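You operate a simulated robot arm through the tools that you are given. There is no shell and no other tool.

You run a simulated two-armed robot. Do the job below in one go: nothing can be reset, and whatever is moved stays where it is left.

TASK
Start the computer, call up job 62 and log a result of 96.
Fine: switch on tower and monitor first; press Enter after each number.

It is judged by the outcome, as a careful person would: the job done as asked, and still so three seconds after it is handed in. It fails if anything else is knocked over, pushed out of place, dropped, spilled or broken.

THE ROBOT
Two 7-joint arms with two-finger parallel grippers on one trunk, on a base that drives. Base frame: it is fixed to the floor where the robot stands at the start and does not move with it; the origin is under the middle of the robot, x ahead of it, y to its left, z up. Units: cm, degrees, N and s.
The left shoulder is at the start at [7, 13, 118.7], the right one opposite. With the tool pointing down near the work surface each hand reaches from about 18 to 50 cm from the robot's upright axis, wherever it stands, measured 20 degrees to its own side. Places, roughly: round white button [100, -180, 100]; small grey button [60, -180, 80]. Payload 1.57 kg a hand.
The TCP of each hand is the grasp point between the finger pads, 3 cm short of the fingertips. In the tool frame z runs along the fingers and y along their closing line. Largest opening 8 cm; finger width 1.7, thickness 1.2; the body of the gripper, 4 by 8.2 cm, starts 8 cm behind the TCP.
Orientation is told as [roll, pitch, yaw] about the base's x, y, z axes, in that order, counted from this pose: with the fingers straight down and closing along the base's y, the tool's x points along the base's -x, its y along +y and its z along -z.

THE INTERFACE
- The arms move only by the tool apply_moves. It takes "left_deltas", "right_deltas" or both (then of equal length, played together; a hand with none holds still); each is a list of rows, each an object of numbers (a shift or turn left out is 0, a gripper value left out holds the last): "x", "y", "z": the shift along the tool's x, y, z in units of 400 mm (1.0 is 400 mm); "rx", "ry", "rz": the turn, a rotation vector about the tool's x, y, z in units of 60 degrees (1.0 is 60 degrees); "grip": the finger opening in cm, from 0 to 8. In form: [{"x": .., "y": .., "z": .., "rx": .., "ry": .., "rz": .., "grip": ..}, ...]. A call has 1 to 20 rows; each row is the pose to reach, as a shift and turn from the pose commanded when the call began, along the tool's axes at that moment. A call with a number of a shift or a turn outside -1 to 1 is refused whole. Rows are played at 5 a second. More than 5 cm and 8.6 degrees between two rows, or a gripper value outside its range, and nothing of the call is played. Where a pose cannot be reached the arm comes as near as it can. A force on the tool above 40 N (or 10 N above the force at the start of the call, whichever is more), or a blocked arm, ends the call early, and 0.2 s more pass. The fingers move at their own pace (about 10.8 cm/s each) and stop on an object; they squeeze with about 37 N. The grip force told is the motor's: it shows also when the fingers shut on nothing. Time passes only in rows, and 0.2 s behind the last, so rows that repeat a pose let the fingers close. The reply holds the time, the measured pose of the TCP, the force on the tool along the base axes, the opening and the grip force, in the units named above and with some noise, with the torque about the TCP (base axes, N m) and any sound that the robot's microphone picked up, and new pictures: "show" is both (left out), scene, wrist or none (wrist: the cameras of the hands that moved).
- Cameras (640 x 400 px; columns grow to the right, rows downward): "scene" is now at [13.73, 1.04, 141.25]; the picture's right is [0.11, -0.99, 0.00], its down [-0.59, -0.07, -0.80] and it looks along [0.80, 0.09, -0.60] (base axes); focal length 284 px, centre (320, 200). "left" rides on the left gripper at [7.2, 0.7, -12.2] in its tool frame; the picture's right is [-0.09, 1.00, 0.00], its down [-0.84, -0.08, -0.54] and it looks along [-0.54, -0.05, 0.84] (tool axes); focal length 238 px, centre (320, 200). "right" rides on the right gripper at [7.2, -0.7, -12.2] in its tool frame; the picture's right is [0.09, 1.00, 0.00], its down [-0.84, 0.08, -0.54] and it looks along [-0.54, 0.05, 0.84] (tool axes); focal length 238 px, centre (320, 200). There is no depth. A picture from a camera that has moved, and an enlarged one, comes with that camera's place and axes in the base frame and with its lens.
- lift_body(by): slides the trunk up (or, below 0, down) by that many cm; the arms and the scene camera ride with it, the base frame stays. It gives what a move gives, with no picture.
- roll_base(legs): drives the robot by 1 to 6 legs, each [ahead, left, turn to the left] in cm, cm and degrees, along the robot's own axes; the way and the turn of a leg run together, so that a leg with both is an arc; at most 150 cm and 180 degrees a leg. The arms and the cameras ride along, it lands a little off, and it stops where it bumps. It gives what a move gives, and a new picture of the scene camera.
- head_to(pan, tilt): turns the head with the scene camera to pan (to the left, within 86 degrees either way) and tilt (down, from -29 to 69), counted from straight ahead of the robot. It gives what a move gives, and a new picture of the scene camera.
- close_up(camera, box): a new picture of the part [left, top, right, bottom] of that camera's present view, enlarged. No time passes.
- sign_off(): hands the job in; it is judged then, once.

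Places have to be worked out from the pictures, the camera data and where the tool is seen. Open the grippers and draw the arms clear of the work before you hand the job in, unless the task says otherwise.

The tools are called after "Emit:" as name(argument=value, ...) on one line, values as JSON. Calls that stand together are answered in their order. apply_moves: Moves the arms, as the interface text tells. Its arguments: {"type":"object","properties":{"left_deltas":{"type":"array","items":{"type":"object","properties":{"x":{"type":"number"},"y":{"type":"number"},"z":{"type":"number"},"rx":{"type":"number"},"ry":{"type":"number"},"rz":{"type":"number"},"grip":{"type":"number"}}}},"right_deltas":{"type":"array","items":{"type":"object","properties":{"x":{"type":"number"},"y":{"type":"number"},"z":{"type":"number"},"rx":{"type":"number"},"ry":{"type":"number"},"rz":{"type":"number"},"grip":{"type":"number"}}}},"show":{"type":"string","enum":["both","scene","wrist","none"]}},"required":[]} The other tools are called the same way: lift_body (by) slides the trunk up or down; roll_base (legs) drives the base; head_to (pan, tilt) turns the head that bears the scene camera; close_up (camera, box) takes an enlarged picture of a part of a camera's view; sign_off () hands the job in.

At the start:

```text
time_s: 0.0
left_tcp_pos: [38.21, 18.37, 123.98]
left_orientation: [-0.2, -0.1, 0.2]
left_contact_force: [0.1, -0.5, 0.7]
left_moment: [0.0, -0.04, 0.03]
left_grip_width: 8.0
left_grip_force: 0.0
right_tcp_pos: [39.39, -18.89, 119.65]
right_orientation: [0.0, -0.1, -0.1]
right_contact_force: [-0.3, -0.2, 0.1]
right_moment: [0.01, 0.01, -0.04]
right_grip_width: 8.01
right_grip_force: 0.0
trunk travel left (down, up): [-82.5, 11.5]
robot x, y, heading: [-0.06, -0.12, 0.1]
head pan, tilt: [6.5, 36.7]
```

scene: 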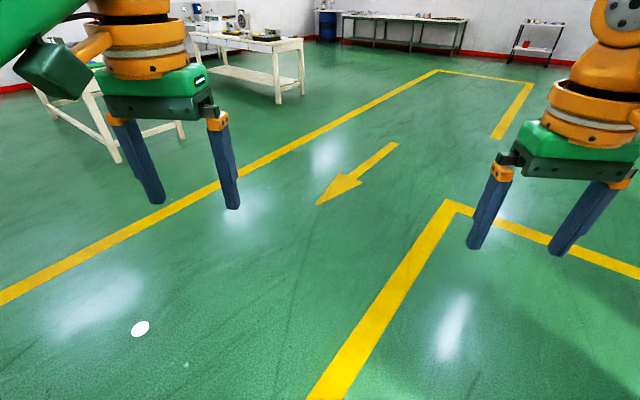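
right: 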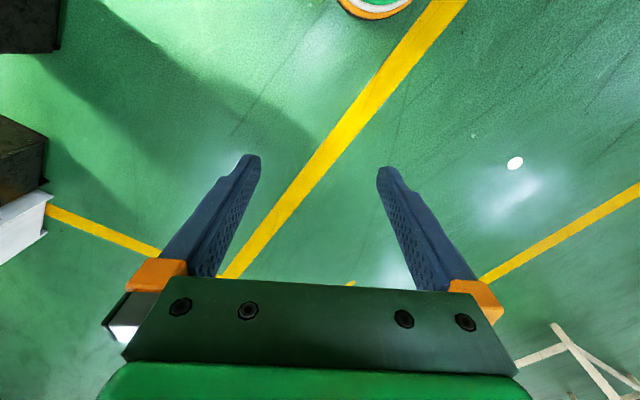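
left: 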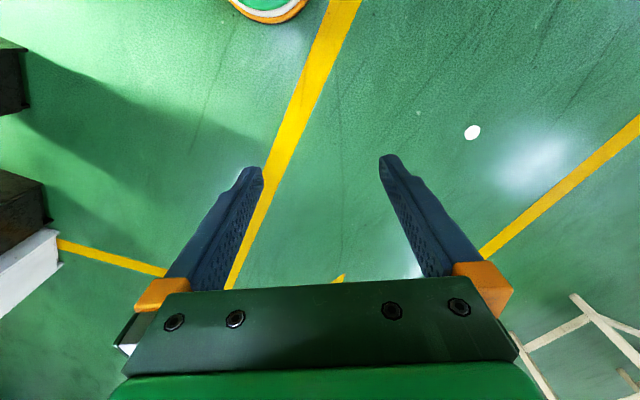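

The pictures show mostly empty floor ahead; the buttons are said to be to my right (y about -180). I turn the head to the right to look for the computer desk.

Emit:
head_to(pan=-65, tilt=20)

```text
time_s: 1.4
left_tcp_pos: [38.15, 18.32, 124.04]
left_orientation: [-0.1, -0.1, 0.3]
left_contact_force: [0.5, -0.5, -0.7]
left_moment: [-0.03, 0.0, -0.01]
left_grip_width: 8.0
left_grip_force: 0.0
right_tcp_pos: [39.47, -18.78, 119.57]
right_orientation: [0.0, -0.2, -0.2]
right_contact_force: [1.1, 0.3, -0.2]
right_moment: [0.02, 0.02, 0.02]
right_grip_width: 8.0
right_grip_force: 0.1
trunk travel left (down, up): [-82.5, 11.5]
robot x, y, heading: [-0.14, -0.07, -0.1]
head pan, tilt: [-65.0, 20.0]
camera scene: at [9.02, -8.39, 143.89], right [-0.91, -0.42, 0.0], down [-0.14, 0.31, -0.94], along [0.4, -0.85, -0.34], focal length 284 px, centre (320, 200)
```

scene: 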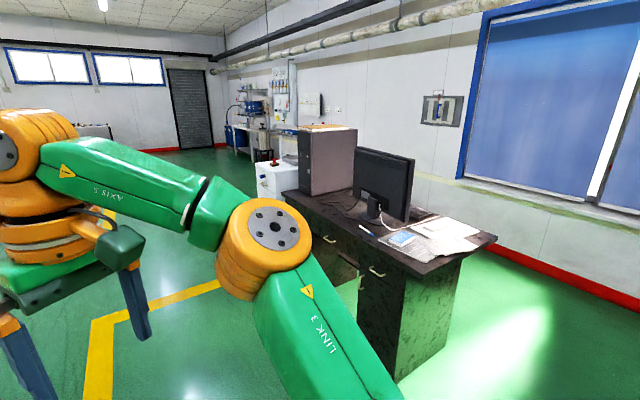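

I see a desk with a tower, a monitor and a keyboard. Let me zoom in on it.

Emit:
close_up(camera="scene", box=[250, 110, 510, 280])

Emit:
close_up(camera="scene", box=[340, 190, 500, 290])

```text
2.35 times, centred on (380, 195) of scene
camera zoom: at [9.02, -8.39, 143.89], right [-0.91, -0.42, 0.0], down [-0.14, 0.31, -0.94], along [0.4, -0.85, -0.34], focal length 668 px, centre (179, 212)
```

zoom: 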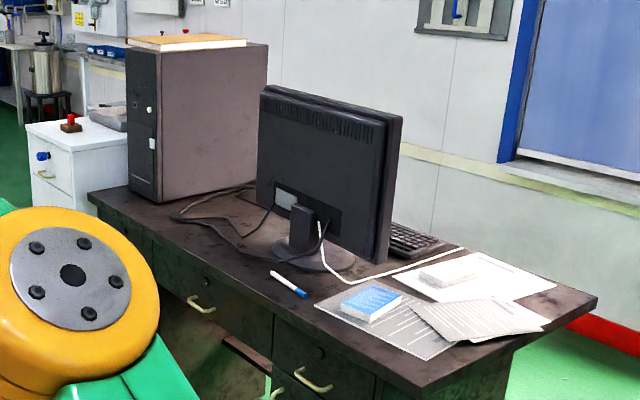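

```text
4.00 times, centred on (420, 240) of scene
camera zoom: at [9.02, -8.39, 143.89], right [-0.91, -0.42, 0.0], down [-0.14, 0.31, -0.94], along [0.4, -0.85, -0.34], focal length 1136 px, centre (-80, 40)
```

zoom: 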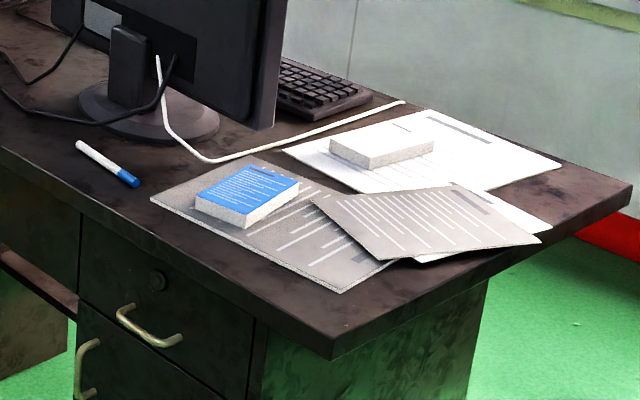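

The desk stands turned about -30° from my frame: its near edge is facing me, the tower's front with the white button faces my side, and the monitor faces the far side (with the keyboard). I turn the robot in place to face the desk and look straight ahead.

Emit:
roll_base(legs=[[0, 0, -120]])

Emit:
head_to(pan=20, tilt=25)

```text
time_s: 6.8
left_tcp_pos: [-2.37, -42.26, 123.92]
left_orientation: [-0.1, 0.0, -118.7]
left_contact_force: [0.2, -0.7, 0.1]
left_moment: [-0.01, -0.01, 0.0]
left_grip_width: 8.01
left_grip_force: 0.1
right_tcp_pos: [-35.55, -25.39, 119.55]
right_orientation: [0.0, -0.1, -118.8]
right_contact_force: [-0.5, 0.5, -0.6]
right_moment: [-0.01, -0.01, 0.0]
right_grip_width: 7.98
right_grip_force: 0.0
trunk travel left (down, up): [-82.5, 11.5]
robot x, y, heading: [-0.18, 0.12, -119.0]
head pan, tilt: [-65.0, 20.0]
camera scene: at [-11.64, -3.74, 143.9], right [0.07, 1.0, 0.0], down [0.34, -0.02, -0.94], along [-0.94, 0.06, -0.34], focal length 284 px, centre (320, 200)
```

scene: 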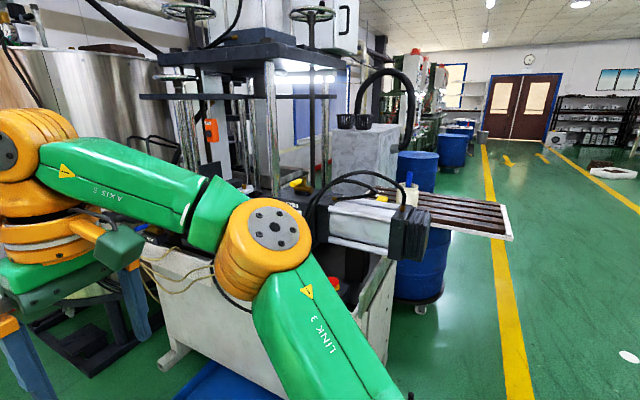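

```text
time_s: 8.4
left_tcp_pos: [-2.28, -42.26, 124.01]
left_orientation: [-0.1, -0.1, -118.7]
left_contact_force: [0.6, 0.5, -0.2]
left_moment: [0.0, 0.0, 0.04]
left_grip_width: 8.0
left_grip_force: 0.0
right_tcp_pos: [-35.62, -25.33, 119.62]
right_orientation: [0.0, -0.1, -118.9]
right_contact_force: [0.2, 0.7, -0.4]
right_moment: [-0.04, -0.01, 0.0]
right_grip_width: 7.99
right_grip_force: 0.0
trunk travel left (down, up): [-82.5, 11.5]
robot x, y, heading: [-0.17, -0.08, -118.9]
head pan, tilt: [20.0, 25.0]
camera scene: at [-3.8, -13.45, 143.09], right [-0.99, 0.15, 0.0], down [0.07, 0.42, -0.91], along [-0.14, -0.9, -0.42], focal length 284 px, centre (320, 200)
```

scene: 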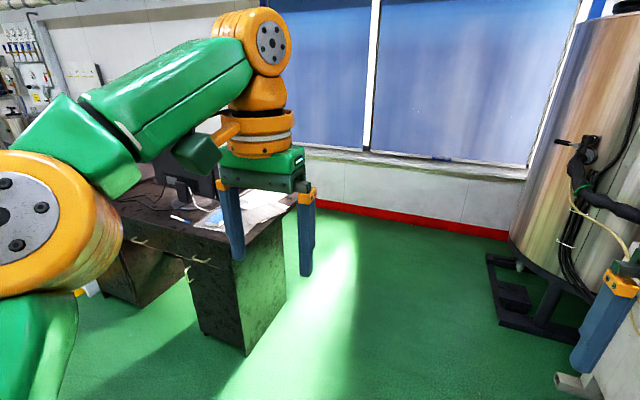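

The way sideways along the desk front looks clear. I drive left along the desk so as to face the tower, then look at it.

Emit:
roll_base(legs=[[0, 125, 0]])

Emit:
head_to(pan=-5, tilt=25)

```text
time_s: 14.7
left_tcp_pos: [107.3, -102.02, 124.01]
left_orientation: [-0.1, 0.0, -118.2]
left_contact_force: [-0.3, 0.4, -0.9]
left_moment: [0.04, 0.03, -0.02]
left_grip_width: 8.02
left_grip_force: 0.1
right_tcp_pos: [73.9, -85.35, 119.62]
right_orientation: [0.1, -0.2, -118.5]
right_contact_force: [-0.6, 0.2, 0.3]
right_moment: [0.01, -0.03, 0.02]
right_grip_width: 7.99
right_grip_force: 0.1
trunk travel left (down, up): [-82.5, 11.5]
robot x, y, heading: [109.7, -59.82, -118.3]
head pan, tilt: [20.0, 25.0]
camera scene: at [105.59, -73.1, 143.09], right [-0.99, 0.15, 0.0], down [0.06, 0.42, -0.91], along [-0.13, -0.9, -0.42], focal length 284 px, centre (320, 200)
```

scene: 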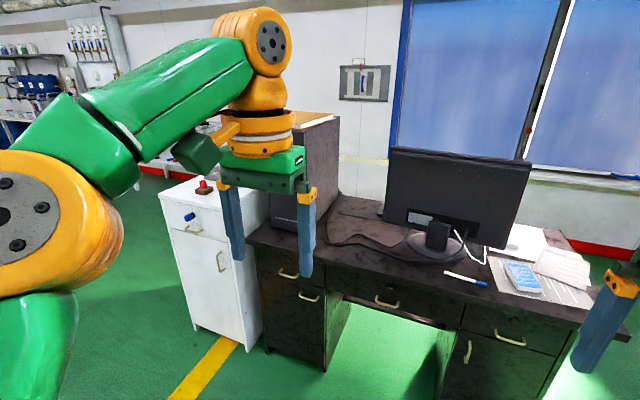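

```text
time_s: 15.6
left_tcp_pos: [107.23, -101.9, 124.0]
left_orientation: [-0.1, 0.0, -118.2]
left_contact_force: [-0.8, -0.2, 0.5]
left_moment: [0.02, 0.01, 0.01]
left_grip_width: 8.01
left_grip_force: 0.0
right_tcp_pos: [74.02, -85.24, 119.5]
right_orientation: [-0.1, -0.1, -118.5]
right_contact_force: [0.1, 0.3, 0.0]
right_moment: [-0.01, 0.0, -0.02]
right_grip_width: 8.0
right_grip_force: 0.1
trunk travel left (down, up): [-82.5, 11.5]
robot x, y, heading: [108.88, -59.18, -118.3]
head pan, tilt: [-5.0, 25.0]
camera scene: at [101.97, -71.73, 143.09], right [-0.84, 0.55, 0.0], down [0.23, 0.35, -0.91], along [-0.5, -0.76, -0.42], focal length 284 px, centre (320, 200)
```

scene: 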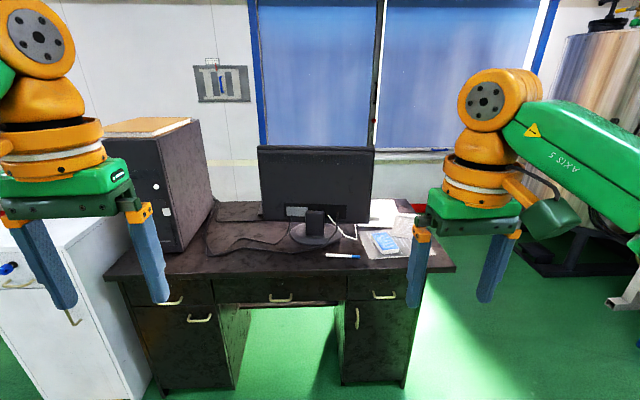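

The tower front is partly behind the left gripper. I zoom in on the tower and the monitor.

Emit:
close_up(camera="scene", box=[90, 110, 250, 260])

Emit:
close_up(camera="scene", box=[200, 140, 430, 280])

```text
2.67 times, centred on (170, 185) of scene
camera zoom: at [101.97, -71.73, 143.09], right [-0.84, 0.55, 0.0], down [0.23, 0.35, -0.91], along [-0.5, -0.76, -0.42], focal length 757 px, centre (720, 240)
```

zoom: 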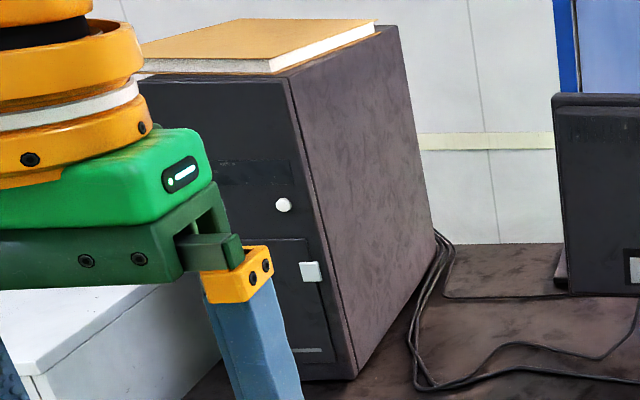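

```text
2.78 times, centred on (315, 210) of scene
camera zoom: at [101.97, -71.73, 143.09], right [-0.84, 0.55, 0.0], down [0.23, 0.35, -0.91], along [-0.5, -0.76, -0.42], focal length 790 px, centre (334, 172)
```

zoom: 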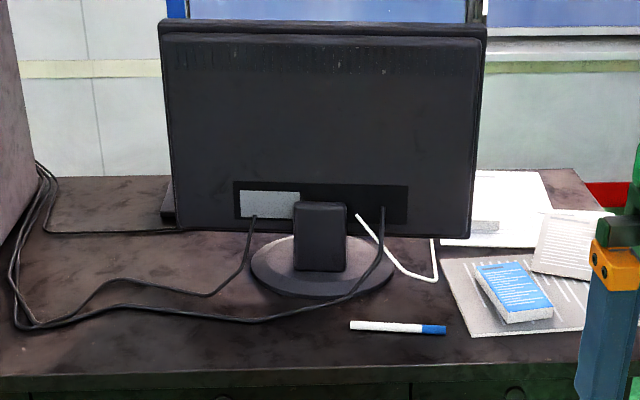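

Triangulating the two views, the white button is at about [99.4, -181, 105.3], the desk top at z ≈ 76.7, and the desk (and tower) is turned by -30°. I drive so that the tower button is ahead of my left hand, at about 67 cm from the axis.

Emit:
roll_base(legs=[[0, 33, -1.7], [43, 0, 0]])

Emit:
head_to(pan=20, tilt=35)

```text
time_s: 20.0
left_tcp_pos: [114.46, -154.99, 124.0]
left_orientation: [-0.2, -0.3, -119.9]
left_contact_force: [0.2, -0.3, 0.1]
left_moment: [-0.04, 0.02, -0.02]
left_grip_width: 7.99
left_grip_force: 0.1
right_tcp_pos: [81.61, -137.34, 119.58]
right_orientation: [0.0, -0.2, -120.1]
right_contact_force: [-0.1, 0.5, -0.6]
right_moment: [0.0, 0.0, 0.01]
right_grip_width: 8.01
right_grip_force: 0.0
trunk travel left (down, up): [-82.5, 11.5]
robot x, y, heading: [117.33, -113.07, -119.8]
head pan, tilt: [-5.0, 25.0]
camera scene: at [109.97, -124.46, 143.11], right [-0.82, 0.57, 0.0], down [0.24, 0.34, -0.91], along [-0.52, -0.74, -0.42], focal length 284 px, centre (320, 200)
```

scene: 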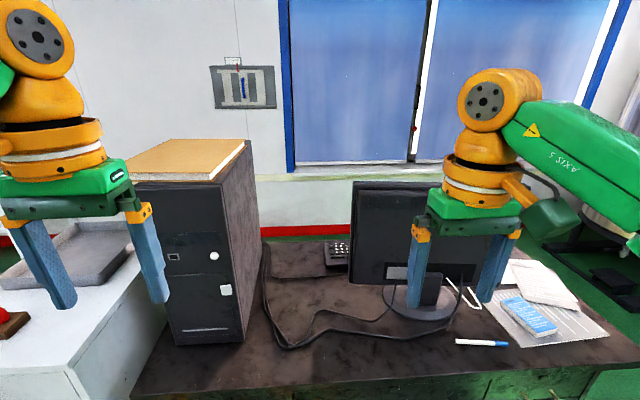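

```text
time_s: 20.9
left_tcp_pos: [114.47, -155.12, 123.88]
left_orientation: [-0.1, -0.1, -119.9]
left_contact_force: [-1.0, 0.7, -0.2]
left_moment: [0.0, 0.02, 0.01]
left_grip_width: 8.0
left_grip_force: 0.1
right_tcp_pos: [81.56, -137.54, 119.6]
right_orientation: [0.0, -0.1, -120.0]
right_contact_force: [0.9, 0.2, 0.4]
right_moment: [0.0, -0.03, -0.01]
right_grip_width: 8.01
right_grip_force: 0.0
trunk travel left (down, up): [-82.5, 11.5]
robot x, y, heading: [117.37, -112.9, -120.0]
head pan, tilt: [20.0, 35.0]
camera scene: at [113.57, -125.83, 141.51], right [-0.98, 0.18, 0.0], down [0.1, 0.56, -0.82], along [-0.14, -0.81, -0.57], focal length 284 px, centre (320, 200)
```

scene: 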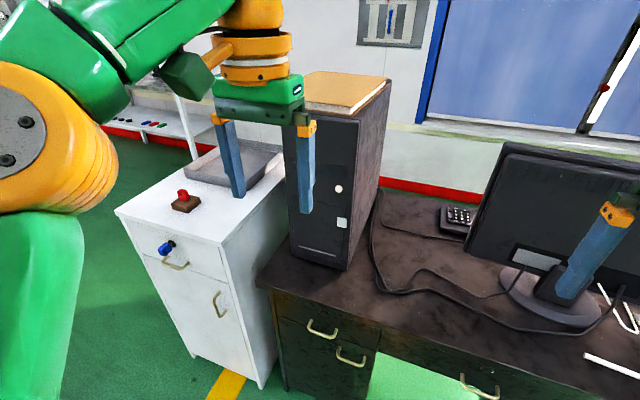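

The tower front is in view now. I zoom in to fix the button's place.

Emit:
close_up(camera="scene", box=[280, 90, 400, 280])

Emit:
head_to(pan=-5, tilt=35)

Emit:
close_up(camera="scene", box=[120, 60, 400, 240])

```text
2.11 times, centred on (340, 185) of scene
camera zoom: at [113.57, -125.83, 141.51], right [-0.98, 0.18, 0.0], down [0.1, 0.56, -0.82], along [-0.14, -0.81, -0.57], focal length 598 px, centre (278, 232)
```

zoom: 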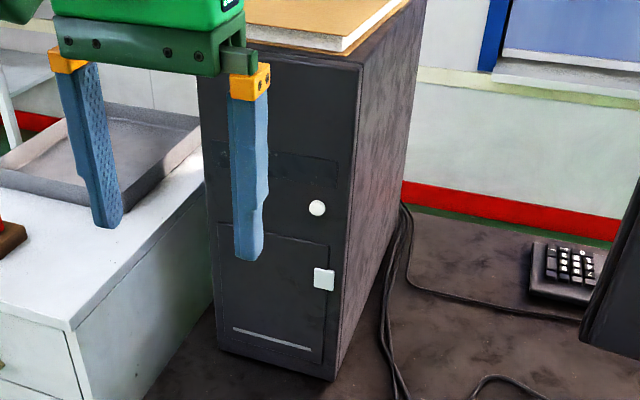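

```text
time_s: 21.7
left_tcp_pos: [114.37, -155.05, 124.01]
left_orientation: [0.0, 0.0, -119.9]
left_contact_force: [-0.1, 0.4, -0.3]
left_moment: [-0.02, 0.02, -0.04]
left_grip_width: 8.01
left_grip_force: 0.1
right_tcp_pos: [81.49, -137.51, 119.57]
right_orientation: [-0.1, -0.1, -120.2]
right_contact_force: [-0.6, 0.6, 0.1]
right_moment: [0.02, 0.01, 0.01]
right_grip_width: 8.0
right_grip_force: 0.1
trunk travel left (down, up): [-82.5, 11.5]
robot x, y, heading: [117.68, -113.1, -119.9]
head pan, tilt: [-5.0, 35.0]
camera scene: at [110.09, -124.32, 141.51], right [-0.82, 0.57, 0.0], down [0.33, 0.47, -0.82], along [-0.47, -0.67, -0.57], focal length 284 px, centre (320, 200)
```

scene: 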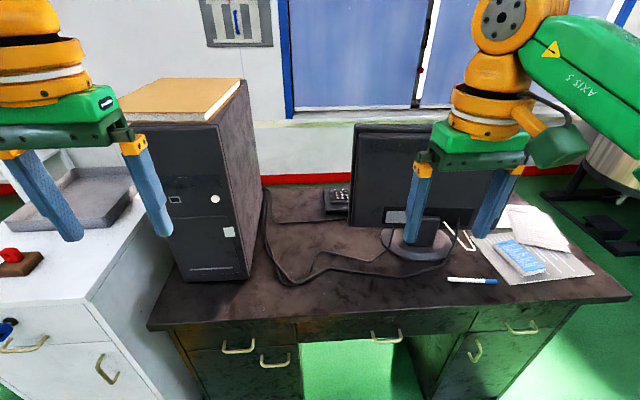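

```text
2.22 times, centred on (260, 150) of scene
camera zoom: at [110.09, -124.32, 141.51], right [-0.82, 0.57, 0.0], down [0.33, 0.47, -0.82], along [-0.47, -0.67, -0.57], focal length 631 px, centre (453, 311)
```

zoom: 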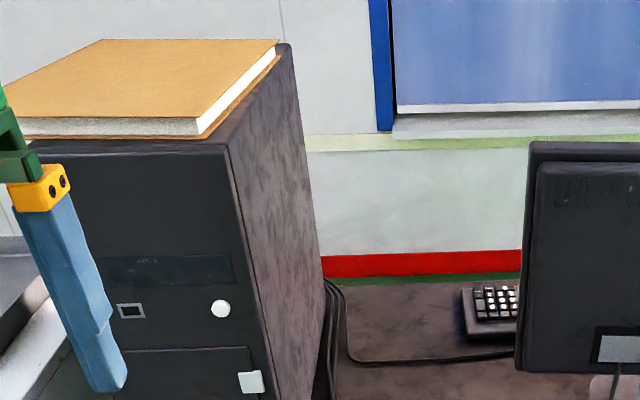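

The button is confirmed at about [99.4, -181.0, 105.3], with the tower front square to my heading (-120°), and the left hand already at the same lateral place. I close the left gripper and swing it from pointing down toward pointing ahead, moving forward and lower.

Emit:
apply_moves(left_deltas=[{"x": -0.03, "z": 0.03, "ry": -0.12, "grip": 0}, {"x": -0.06, "z": 0.06, "ry": -0.24}, {"x": -0.1, "z": 0.1, "ry": -0.36}, {"x": -0.14, "z": 0.14, "ry": -0.48}, {"x": -0.18, "z": 0.18, "ry": -0.6}, {"x": -0.22, "z": 0.22, "ry": -0.72}, {"x": -0.26, "z": 0.26, "ry": -0.84}, {"x": -0.3, "z": 0.3, "ry": -0.96}, {"x": -0.3, "z": 0.3, "ry": -1.0}], show="both")

```text
time_s: 23.7
left_tcp_pos: [108.35, -165.51, 111.88]
left_orientation: [-0.4, -60.2, -119.7]
left_contact_force: [-0.1, -0.2, 0.0]
left_moment: [0.01, 0.03, 0.02]
left_grip_width: 0.0
left_grip_force: 21.2
right_tcp_pos: [81.53, -137.4, 119.6]
right_orientation: [0.0, -0.1, -120.2]
right_contact_force: [-0.5, 0.2, 0.0]
right_moment: [0.01, 0.02, 0.02]
right_grip_width: 7.98
right_grip_force: 0.1
trunk travel left (down, up): [-82.5, 11.5]
robot x, y, heading: [117.63, -113.08, -119.8]
head pan, tilt: [-5.0, 35.0]
camera scene: at [110.1, -124.31, 141.51], right [-0.82, 0.57, 0.0], down [0.33, 0.47, -0.82], along [-0.47, -0.67, -0.57], focal length 284 px, centre (320, 200)
camera left: at [116.01, -153.5, 111.71], right [0.84, -0.54, 0.08], down [-0.04, 0.08, 1.0], along [-0.54, -0.84, 0.05], focal length 238 px, centre (320, 200)
```

scene: 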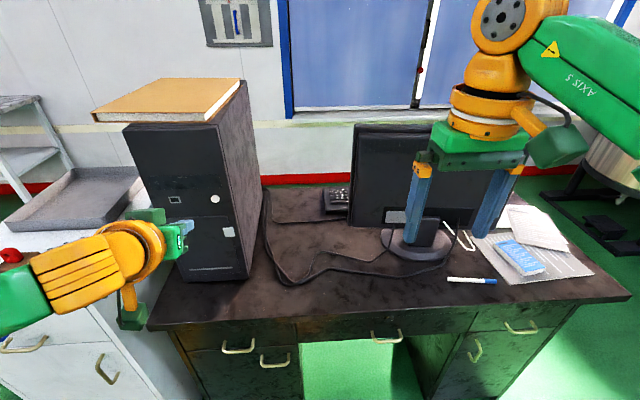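
left: 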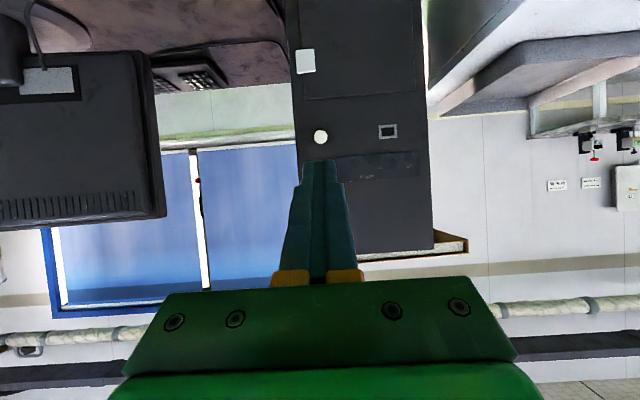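

The camera on the left hand shows the closed tip close to the white button, slightly above. I finish the turn to horizontal and come to about 5 cm in front of the button at its height.

Emit:
apply_moves(left_deltas=[{"x": 0.003, "z": 0.06, "ry": -0.1}, {"x": 0.007, "z": 0.12, "ry": -0.2}, {"x": 0.01, "z": 0.18, "ry": -0.3}, {"x": 0.014, "z": 0.24, "ry": -0.4}, {"x": 0.0175, "z": 0.299, "ry": -0.5}, {"x": 0.0175, "z": 0.299, "ry": -0.5}], show="both")

```text
time_s: 25.1
left_tcp_pos: [103.41, -174.19, 105.3]
left_orientation: [-96.5, -89.9, -23.2]
left_contact_force: [-0.1, 0.2, -0.2]
left_moment: [0.02, 0.03, -0.02]
left_grip_width: 0.01
left_grip_force: 21.3
right_tcp_pos: [81.45, -137.45, 119.57]
right_orientation: [0.0, -0.1, -120.1]
right_contact_force: [-0.2, 0.0, 1.5]
right_moment: [0.0, 0.01, 0.02]
right_grip_width: 8.02
right_grip_force: 0.1
trunk travel left (down, up): [-82.5, 11.5]
robot x, y, heading: [117.73, -113.11, -120.1]
head pan, tilt: [-5.0, 35.0]
camera scene: at [110.11, -124.3, 141.51], right [-0.82, 0.57, 0.0], down [0.33, 0.47, -0.82], along [-0.47, -0.67, -0.57], focal length 284 px, centre (320, 200)
camera left: at [110.01, -163.86, 97.99], right [0.86, -0.5, 0.09], down [0.2, 0.51, 0.84], along [-0.46, -0.7, 0.54], focal length 238 px, centre (320, 200)
```

scene: 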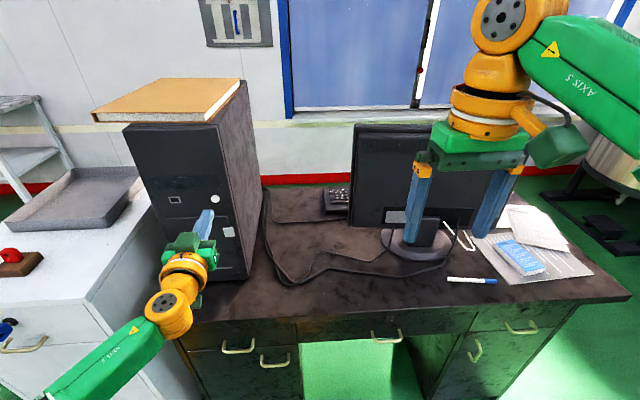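
left: 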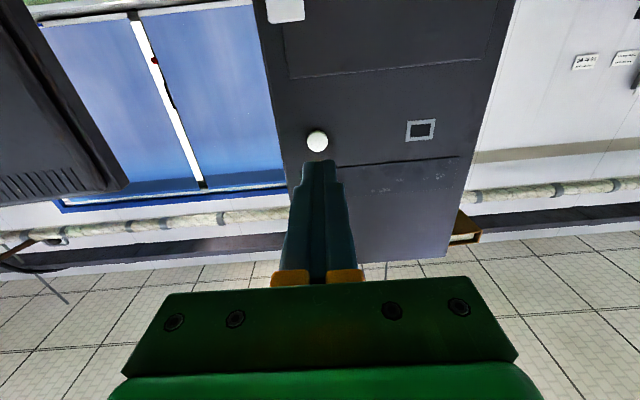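

The tip is level with the button within a few mm (wrist view puts the button at u≈176.4, z≈104.8). I go forward about 4.6 cm, just short of contact.

Emit:
apply_moves(left_deltas=[{"x": 0.006, "y": -0.004, "z": 0.04}, {"x": 0.008, "y": -0.005, "z": 0.08}, {"x": 0.008, "y": -0.005, "z": 0.105}, {"x": 0.008, "y": -0.005, "z": 0.115}], show="wrist")

Emit:
close_up(camera="left", box=[260, 80, 380, 200])

```text
time_s: 26.1
left_tcp_pos: [100.98, -178.11, 105.01]
left_orientation: [-102.6, -90.0, -17.3]
left_contact_force: [0.0, 0.5, -0.1]
left_moment: [0.0, -0.03, 0.02]
left_grip_width: 0.0
left_grip_force: 21.1
right_tcp_pos: [81.52, -137.58, 119.59]
right_orientation: [0.0, -0.1, -120.1]
right_contact_force: [0.1, -0.1, 0.8]
right_moment: [0.02, -0.01, -0.01]
right_grip_width: 8.03
right_grip_force: 0.1
trunk travel left (down, up): [-82.5, 11.5]
robot x, y, heading: [117.55, -112.97, -120.0]
head pan, tilt: [-5.0, 35.0]
camera left: at [107.56, -167.74, 97.81], right [0.86, -0.5, 0.09], down [0.2, 0.51, 0.84], along [-0.46, -0.7, 0.54], focal length 238 px, centre (320, 200)
```

left: 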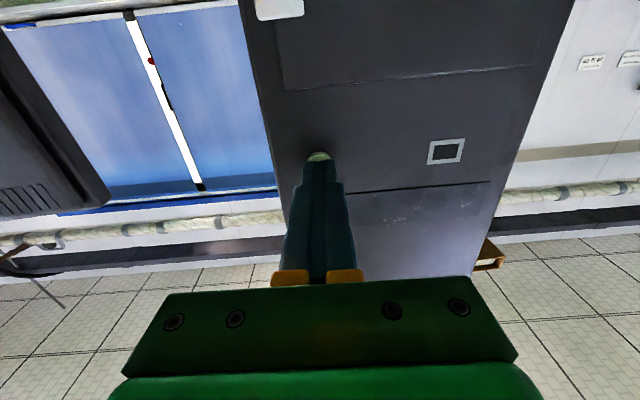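

```text
3.33 times, centred on (320, 140) of left
camera zoom: at [107.56, -167.74, 97.81], right [0.86, -0.5, 0.09], down [0.2, 0.51, 0.84], along [-0.46, -0.7, 0.54], focal length 794 px, centre (320, 400)
```

zoom: 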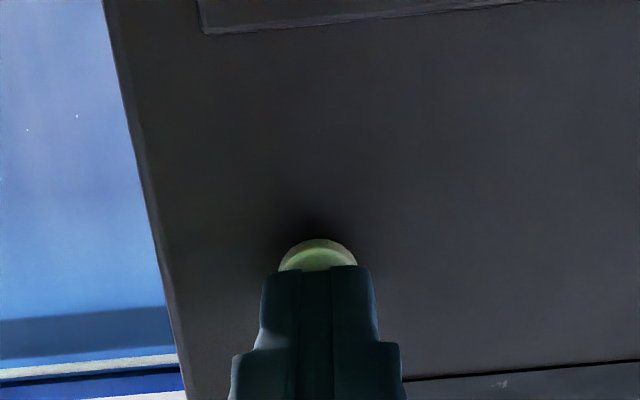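

The tip sits right on the button's axis with no contact force yet. I creep forward in 1-2 mm steps, watching for force and sound.

Emit:
apply_moves(left_deltas=[{"x": 0.004, "z": 0.005}, {"x": 0.004, "z": 0.009}, {"x": 0.004, "z": 0.013}], show="none")

```text
time_s: 26.9
left_tcp_pos: [100.78, -178.51, 104.95]
left_orientation: [-140.2, -89.9, 20.2]
left_contact_force: [0.1, 1.1, -0.4]
left_moment: [0.01, -0.02, -0.02]
left_grip_width: 0.0
left_grip_force: 21.4
right_tcp_pos: [81.63, -137.48, 119.58]
right_orientation: [0.0, -0.2, -120.2]
right_contact_force: [0.5, 0.8, 0.1]
right_moment: [0.01, 0.01, -0.02]
right_grip_width: 8.01
right_grip_force: 0.0
trunk travel left (down, up): [-82.5, 11.5]
robot x, y, heading: [117.7, -112.78, -120.3]
head pan, tilt: [-5.0, 35.0]
heard: click
```

A click was heard at very little force — the button went in. I draw back a few cm and look for a sign that the tower is on.

Emit:
apply_moves(left_deltas=[{"z": -0.02}, {"z": -0.06}, {"z": -0.12}, {"z": -0.18}], show="both")

Emit:
close_up(camera="left", box=[230, 0, 470, 200])

Emit:
close_up(camera="scene", box=[110, 110, 290, 290])

```text
time_s: 27.9
left_tcp_pos: [104.28, -172.33, 105.04]
left_orientation: [-125.3, -89.9, 5.4]
left_contact_force: [0.2, 0.0, -0.3]
left_moment: [-0.05, -0.01, 0.05]
left_grip_width: 0.0
left_grip_force: 20.6
right_tcp_pos: [81.49, -137.35, 119.54]
right_orientation: [-0.1, 0.0, -120.1]
right_contact_force: [1.2, 0.1, 0.0]
right_moment: [-0.01, 0.02, 0.0]
right_grip_width: 7.99
right_grip_force: 0.0
trunk travel left (down, up): [-82.5, 11.5]
robot x, y, heading: [117.26, -112.84, -120.1]
head pan, tilt: [-5.0, 35.0]
camera scene: at [110.15, -124.25, 141.52], right [-0.82, 0.57, 0.0], down [0.33, 0.47, -0.82], along [-0.47, -0.67, -0.57], focal length 284 px, centre (320, 200)
camera left: at [110.9, -161.93, 97.68], right [0.86, -0.5, 0.09], down [0.2, 0.51, 0.84], along [-0.46, -0.7, 0.54], focal length 238 px, centre (320, 200)
```

scene: 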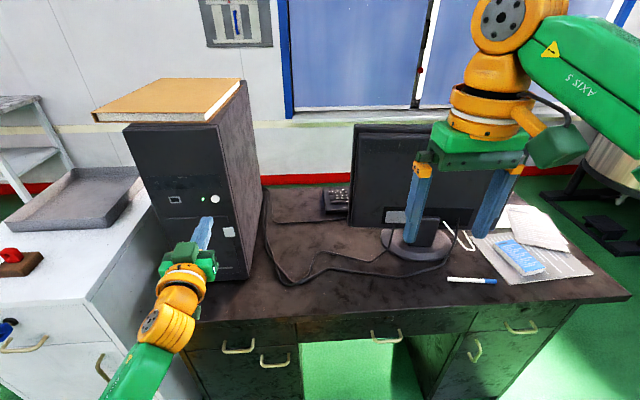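
left: 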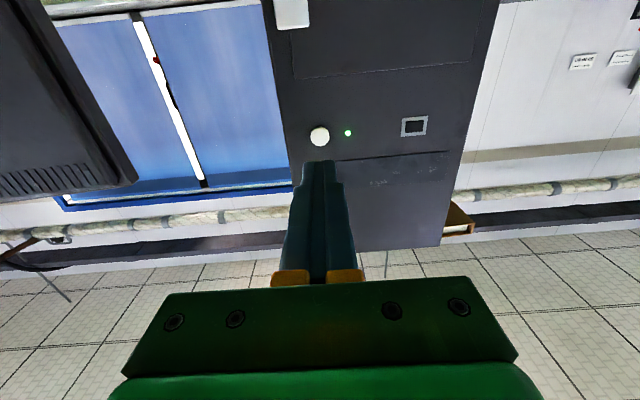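

```text
2.00 times, centred on (350, 100) of left
camera zoom: at [110.9, -161.93, 97.68], right [0.86, -0.5, 0.09], down [0.2, 0.51, 0.84], along [-0.46, -0.7, 0.54], focal length 477 px, centre (260, 400)
```

zoom: 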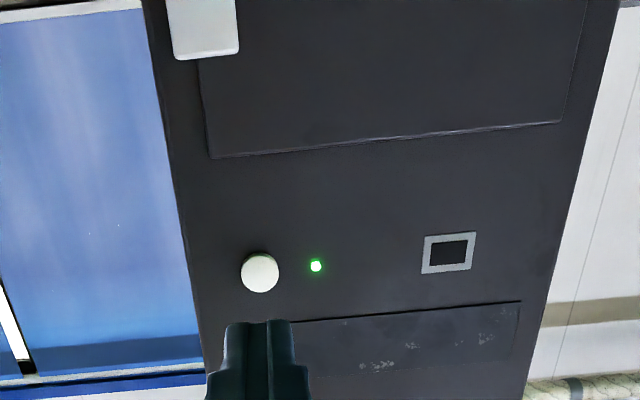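

```text
2.22 times, centred on (200, 200) of scene
camera zoom: at [110.15, -124.25, 141.52], right [-0.82, 0.57, 0.0], down [0.33, 0.47, -0.82], along [-0.47, -0.67, -0.57], focal length 631 px, centre (587, 200)
```

zoom: 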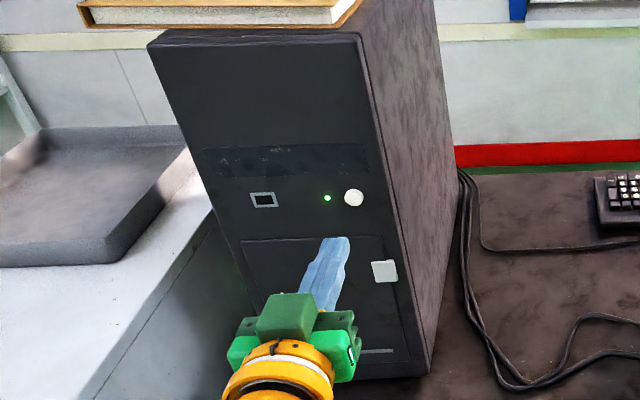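

The green LED beside the button is lit: the tower is on. I back the base away from the desk, then bring the left arm back to its compact pose before driving round to the monitor's front side.

Emit:
roll_base(legs=[[-25, 0, 0]])

Emit:
apply_moves(left_deltas=[{"x": -0.04, "z": -0.03, "ry": 0.12}, {"x": -0.08, "z": -0.06, "ry": 0.24}, {"x": -0.13, "z": -0.1, "ry": 0.36}, {"x": -0.18, "z": -0.14, "ry": 0.48}, {"x": -0.23, "z": -0.18, "ry": 0.6}, {"x": -0.28, "z": -0.22, "ry": 0.72}, {"x": -0.33, "z": -0.26, "ry": 0.84}, {"x": -0.38, "z": -0.3, "ry": 0.96}, {"x": -0.42, "z": -0.34, "ry": 1.0}], show="none")

Emit:
apply_moves(left_deltas=[{"ry": 0.12}, {"ry": 0.24}, {"ry": 0.36}, {"ry": 0.48}, {"ry": 0.5}], show="scene")

```text
time_s: 29.7
left_tcp_pos: [116.76, -151.3, 104.7]
left_orientation: [-53.7, -89.9, -65.8]
left_contact_force: [0.1, 0.4, -0.4]
left_moment: [-0.01, 0.01, -0.02]
left_grip_width: 0.01
left_grip_force: 21.5
right_tcp_pos: [93.87, -116.6, 119.52]
right_orientation: [0.1, 0.1, -119.7]
right_contact_force: [0.1, -0.3, 0.0]
right_moment: [0.0, -0.03, -0.02]
right_grip_width: 7.99
right_grip_force: 0.0
trunk travel left (down, up): [-82.5, 11.5]
robot x, y, heading: [129.78, -91.49, -119.6]
head pan, tilt: [-5.0, 35.0]
camera scene: at [122.24, -103.34, 141.48], right [-0.82, 0.57, 0.0], down [0.33, 0.47, -0.82], along [-0.47, -0.67, -0.58], focal length 284 px, centre (320, 200)
```

scene: 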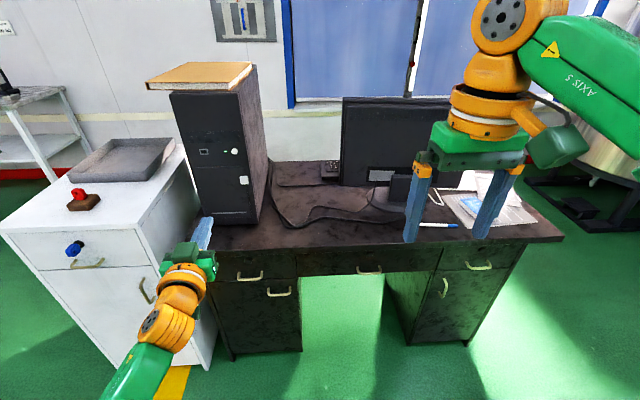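

```text
time_s: 31.7
left_tcp_pos: [123.6, -139.21, 121.61]
left_orientation: [-0.1, -30.1, -119.3]
left_contact_force: [0.1, -0.3, -0.4]
left_moment: [0.02, 0.01, -0.01]
left_grip_width: 0.03
left_grip_force: 21.2
right_tcp_pos: [93.93, -116.24, 119.58]
right_orientation: [0.0, -0.1, -119.8]
right_contact_force: [0.3, -0.3, -0.9]
right_moment: [-0.04, -0.02, -0.02]
right_grip_width: 8.01
right_grip_force: 0.2
trunk travel left (down, up): [-82.5, 11.5]
robot x, y, heading: [129.85, -91.7, -119.7]
head pan, tilt: [-5.0, 35.0]
```

```text
time_s: 32.9
left_tcp_pos: [123.97, -136.54, 120.69]
left_orientation: [-0.2, -0.2, -119.5]
left_contact_force: [-0.2, 0.6, -0.1]
left_moment: [0.0, 0.01, 0.0]
left_grip_width: 0.01
left_grip_force: 21.5
left hand out of reach, approached as far as the arm can: row 4, 5
right_tcp_pos: [93.94, -116.41, 119.69]
right_orientation: [-0.1, -0.1, -119.7]
right_contact_force: [0.3, 0.7, -0.3]
right_moment: [0.01, -0.01, -0.02]
right_grip_width: 7.99
right_grip_force: 0.0
trunk travel left (down, up): [-82.5, 11.5]
robot x, y, heading: [129.89, -91.32, -119.6]
head pan, tilt: [-5.0, 35.0]
camera scene: at [122.43, -103.09, 141.51], right [-0.82, 0.57, 0.0], down [0.33, 0.47, -0.82], along [-0.47, -0.67, -0.57], focal length 284 px, centre (320, 200)
```

scene: 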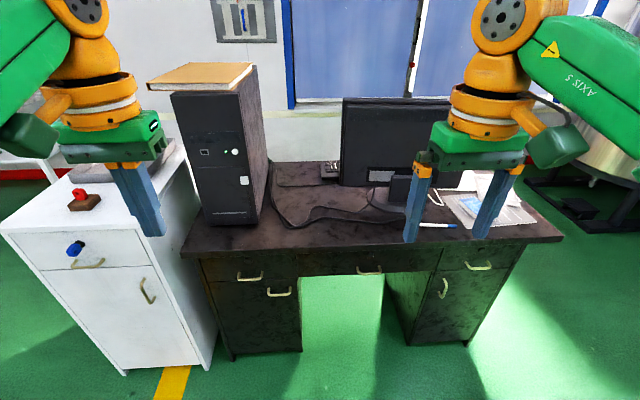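

The left hand is back to a compact pose. I drive right along the desk front to beyond its right end, and look down the gap.

Emit:
roll_base(legs=[[0, -145, -0.4]])

Emit:
head_to(pan=0, tilt=35)

```text
time_s: 40.1
left_tcp_pos: [-0.6, -65.87, 120.62]
left_orientation: [-0.2, -0.1, -119.3]
left_contact_force: [0.0, 0.4, -0.6]
left_moment: [-0.03, 0.0, -0.01]
left_grip_width: 0.02
left_grip_force: 21.3
right_tcp_pos: [-30.77, -45.77, 119.63]
right_orientation: [0.0, -0.2, -119.5]
right_contact_force: [-1.0, 0.3, 0.0]
right_moment: [-0.01, -0.01, 0.0]
right_grip_width: 8.02
right_grip_force: 0.0
trunk travel left (down, up): [-82.5, 11.5]
robot x, y, heading: [5.29, -20.7, -119.5]
head pan, tilt: [-5.0, 35.0]
camera scene: at [-2.28, -32.41, 141.51], right [-0.82, 0.57, 0.0], down [0.32, 0.47, -0.82], along [-0.46, -0.68, -0.57], focal length 284 px, centre (320, 200)
```

scene: 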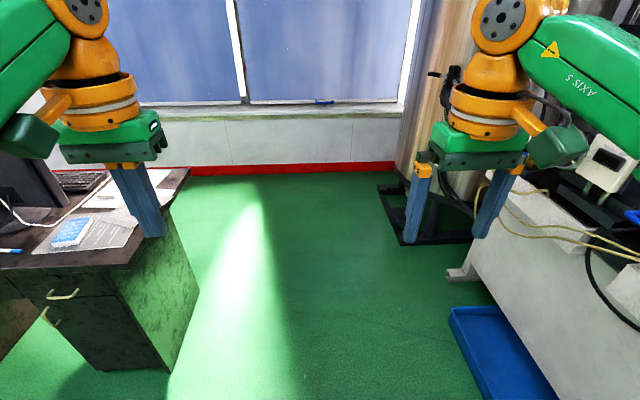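

```text
time_s: 40.7
left_tcp_pos: [-0.58, -65.98, 120.72]
left_orientation: [0.0, -0.1, -119.3]
left_contact_force: [0.6, 0.3, 0.4]
left_moment: [0.01, -0.02, 0.0]
left_grip_width: 0.0
left_grip_force: 20.8
right_tcp_pos: [-30.81, -45.72, 119.6]
right_orientation: [0.0, -0.1, -119.4]
right_contact_force: [0.7, -0.3, -0.7]
right_moment: [0.0, 0.01, -0.01]
right_grip_width: 8.0
right_grip_force: 0.1
trunk travel left (down, up): [-82.5, 11.5]
robot x, y, heading: [5.28, -21.01, -119.4]
head pan, tilt: [0.0, 35.0]
camera scene: at [-1.67, -32.79, 141.51], right [-0.87, 0.49, 0.0], down [0.28, 0.5, -0.82], along [-0.4, -0.71, -0.57], focal length 284 px, centre (320, 200)
```

scene: 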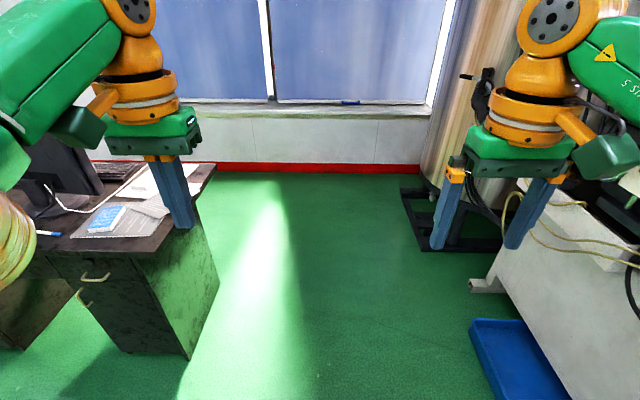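

The aisle between the desk end (u≈69) and the machines (u≈-62) is clear, about 130 cm wide. I drive ahead through it, past the desk, in two legs.

Emit:
roll_base(legs=[[100, -8, -0.5], [85, 0, 0]])

Emit:
head_to(pan=60, tilt=35)

```text
time_s: 50.1
left_tcp_pos: [-99.68, -222.78, 120.77]
left_orientation: [-0.1, -0.1, -119.6]
left_contact_force: [-0.3, 0.0, -0.3]
left_moment: [0.0, -0.02, 0.03]
left_grip_width: 0.01
left_grip_force: 21.3
right_tcp_pos: [-129.9, -202.58, 119.72]
right_orientation: [0.0, 0.0, -120.0]
right_contact_force: [0.4, -0.3, -0.3]
right_moment: [-0.03, 0.0, 0.03]
right_grip_width: 8.0
right_grip_force: 0.1
trunk travel left (down, up): [-82.5, 11.5]
robot x, y, heading: [-94.29, -177.46, -119.7]
head pan, tilt: [0.0, 35.0]
camera scene: at [-100.64, -189.69, 141.52], right [-0.87, 0.5, 0.0], down [0.28, 0.5, -0.82], along [-0.41, -0.71, -0.57], focal length 284 px, centre (320, 200)
```

scene: 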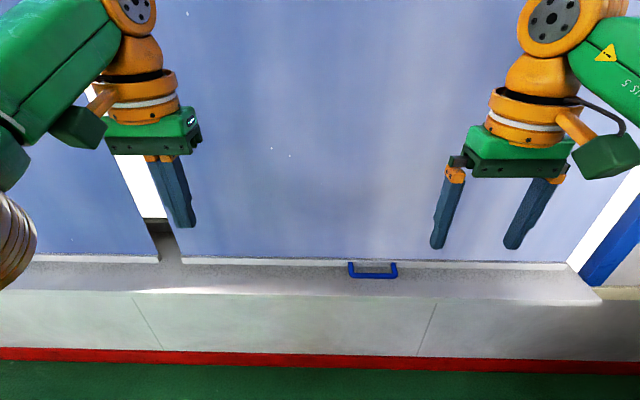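

```text
time_s: 51.4
left_tcp_pos: [-99.89, -222.94, 120.53]
left_orientation: [0.0, -0.2, -119.6]
left_contact_force: [-0.8, -0.2, 0.0]
left_moment: [0.03, 0.01, -0.03]
left_grip_width: 0.02
left_grip_force: 21.4
right_tcp_pos: [-129.99, -202.56, 119.58]
right_orientation: [-0.1, -0.1, -119.9]
right_contact_force: [0.1, 0.0, -0.8]
right_moment: [-0.01, -0.01, -0.03]
right_grip_width: 8.0
right_grip_force: 0.2
trunk travel left (down, up): [-82.5, 11.5]
robot x, y, heading: [-93.69, -177.63, -119.5]
head pan, tilt: [60.0, 35.0]
camera scene: at [-91.9, -189.77, 141.51], right [-0.86, -0.5, 0.0], down [-0.29, 0.5, -0.82], along [0.41, -0.71, -0.57], focal length 284 px, centre (320, 200)
```

scene: 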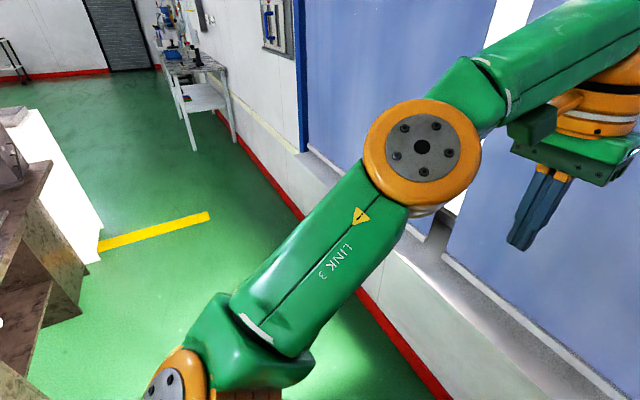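

I am past the desk at v≈200; the far side is clear of furniture. I shift a little left and turn about to the left, to face the monitor's front side (heading 60°), then look.

Emit:
roll_base(legs=[[0, 8, 0], [0, 0, 179.5]])

Emit:
head_to(pan=-60, tilt=25)

```text
time_s: 59.8
left_tcp_pos: [-81.41, -136.69, 120.69]
left_orientation: [-0.1, -0.2, 61.1]
left_contact_force: [0.5, 0.0, -0.3]
left_moment: [0.02, 0.03, 0.02]
left_grip_width: 0.0
left_grip_force: 21.5
right_tcp_pos: [-51.3, -156.68, 119.56]
right_orientation: [0.0, 0.0, 60.9]
right_contact_force: [-1.1, 0.5, 0.6]
right_moment: [0.01, 0.03, 0.02]
right_grip_width: 8.02
right_grip_force: 0.1
trunk travel left (down, up): [-82.5, 11.5]
robot x, y, heading: [-86.49, -182.15, 60.8]
head pan, tilt: [60.0, 35.0]
camera scene: at [-88.95, -169.82, 141.51], right [0.86, 0.51, 0.0], down [0.29, -0.49, -0.82], along [-0.42, 0.7, -0.57], focal length 284 px, centre (320, 200)
```

scene: 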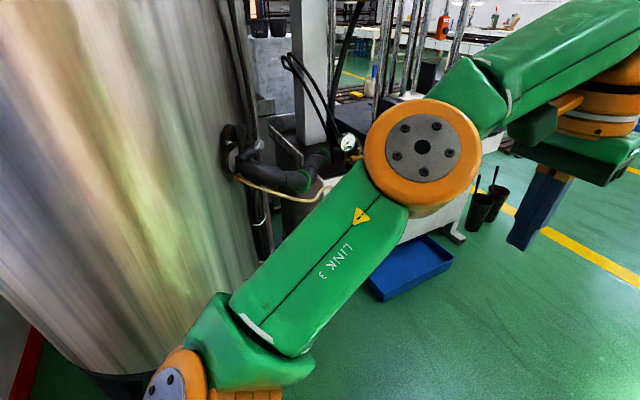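

```text
time_s: 61.8
left_tcp_pos: [-81.53, -136.58, 120.58]
left_orientation: [-0.1, -0.1, 61.1]
left_contact_force: [-0.4, 0.0, 0.2]
left_moment: [0.01, 0.0, 0.01]
left_grip_width: 0.0
left_grip_force: 21.0
right_tcp_pos: [-51.27, -156.56, 119.54]
right_orientation: [-0.1, -0.2, 60.7]
right_contact_force: [0.3, -0.4, 0.6]
right_moment: [0.0, -0.01, -0.01]
right_grip_width: 7.98
right_grip_force: 0.1
trunk travel left (down, up): [-82.5, 11.5]
robot x, y, heading: [-86.94, -181.97, 60.9]
head pan, tilt: [-60.0, 25.0]
camera scene: at [-75.23, -177.23, 143.09], right [0.02, -1.0, 0.0], down [-0.42, -0.01, -0.91], along [0.91, 0.01, -0.42], focal length 284 px, centre (320, 200)
```

scene: 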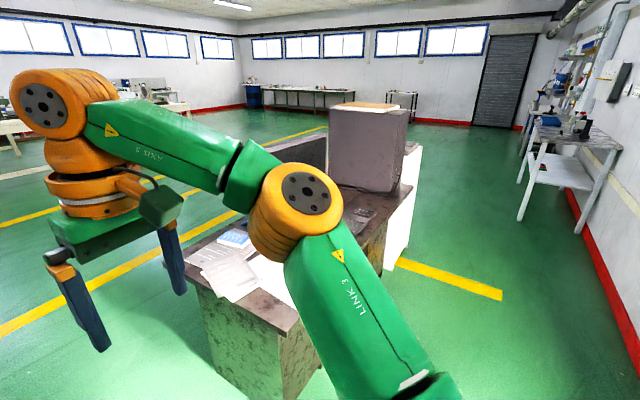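

The far side of the desk is clear floor. I drive right along the far desk edge until I am in front of the keyboard and monitor, then look down at them.

Emit:
roll_base(legs=[[0, -112, -0.9]])

Emit:
head_to(pan=0, tilt=40)

```text
time_s: 67.6
left_tcp_pos: [17.38, -192.1, 120.65]
left_orientation: [-0.2, 0.0, 60.6]
left_contact_force: [0.8, 0.4, 0.0]
left_moment: [0.01, -0.03, 0.0]
left_grip_width: 0.02
left_grip_force: 21.5
right_tcp_pos: [47.4, -212.33, 119.6]
right_orientation: [0.0, -0.1, 60.3]
right_contact_force: [-0.2, 0.2, -0.2]
right_moment: [0.02, 0.0, 0.02]
right_grip_width: 8.01
right_grip_force: 0.1
trunk travel left (down, up): [-82.5, 11.5]
robot x, y, heading: [11.87, -236.81, 60.4]
head pan, tilt: [-60.0, 25.0]
camera scene: at [23.13, -232.74, 143.09], right [0.01, -1.0, 0.0], down [-0.42, 0.0, -0.91], along [0.91, 0.01, -0.42], focal length 284 px, centre (320, 200)
```

scene: 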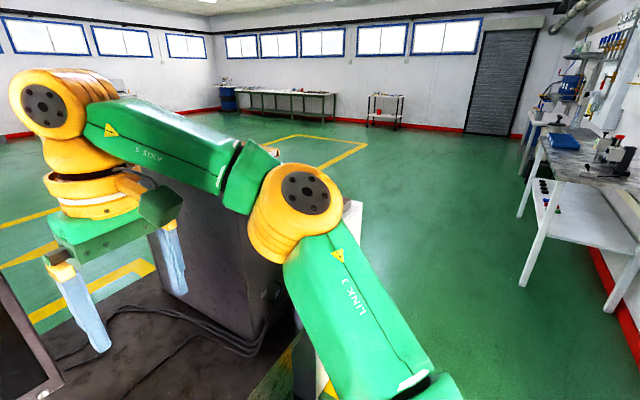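

```text
time_s: 68.9
left_tcp_pos: [17.29, -192.09, 120.62]
left_orientation: [0.0, -0.2, 60.6]
left_contact_force: [-0.3, 0.2, -0.1]
left_moment: [-0.01, 0.0, -0.02]
left_grip_width: 0.01
left_grip_force: 21.4
right_tcp_pos: [47.37, -212.34, 119.58]
right_orientation: [0.0, -0.2, 60.2]
right_contact_force: [0.3, 0.3, 0.0]
right_moment: [0.0, 0.01, 0.01]
right_grip_width: 8.0
right_grip_force: 0.1
trunk travel left (down, up): [-82.5, 11.5]
robot x, y, heading: [11.43, -237.17, 60.4]
head pan, tilt: [0.0, 40.0]
camera scene: at [18.21, -225.45, 140.76], right [0.87, -0.5, 0.0], down [-0.32, -0.56, -0.77], along [0.38, 0.67, -0.64], focal length 284 px, centre (320, 200)
```

scene: 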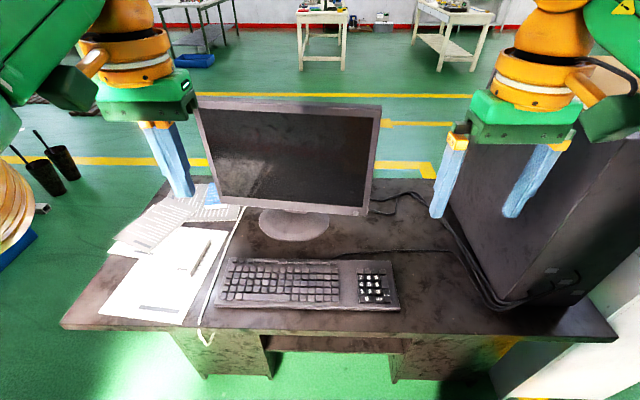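

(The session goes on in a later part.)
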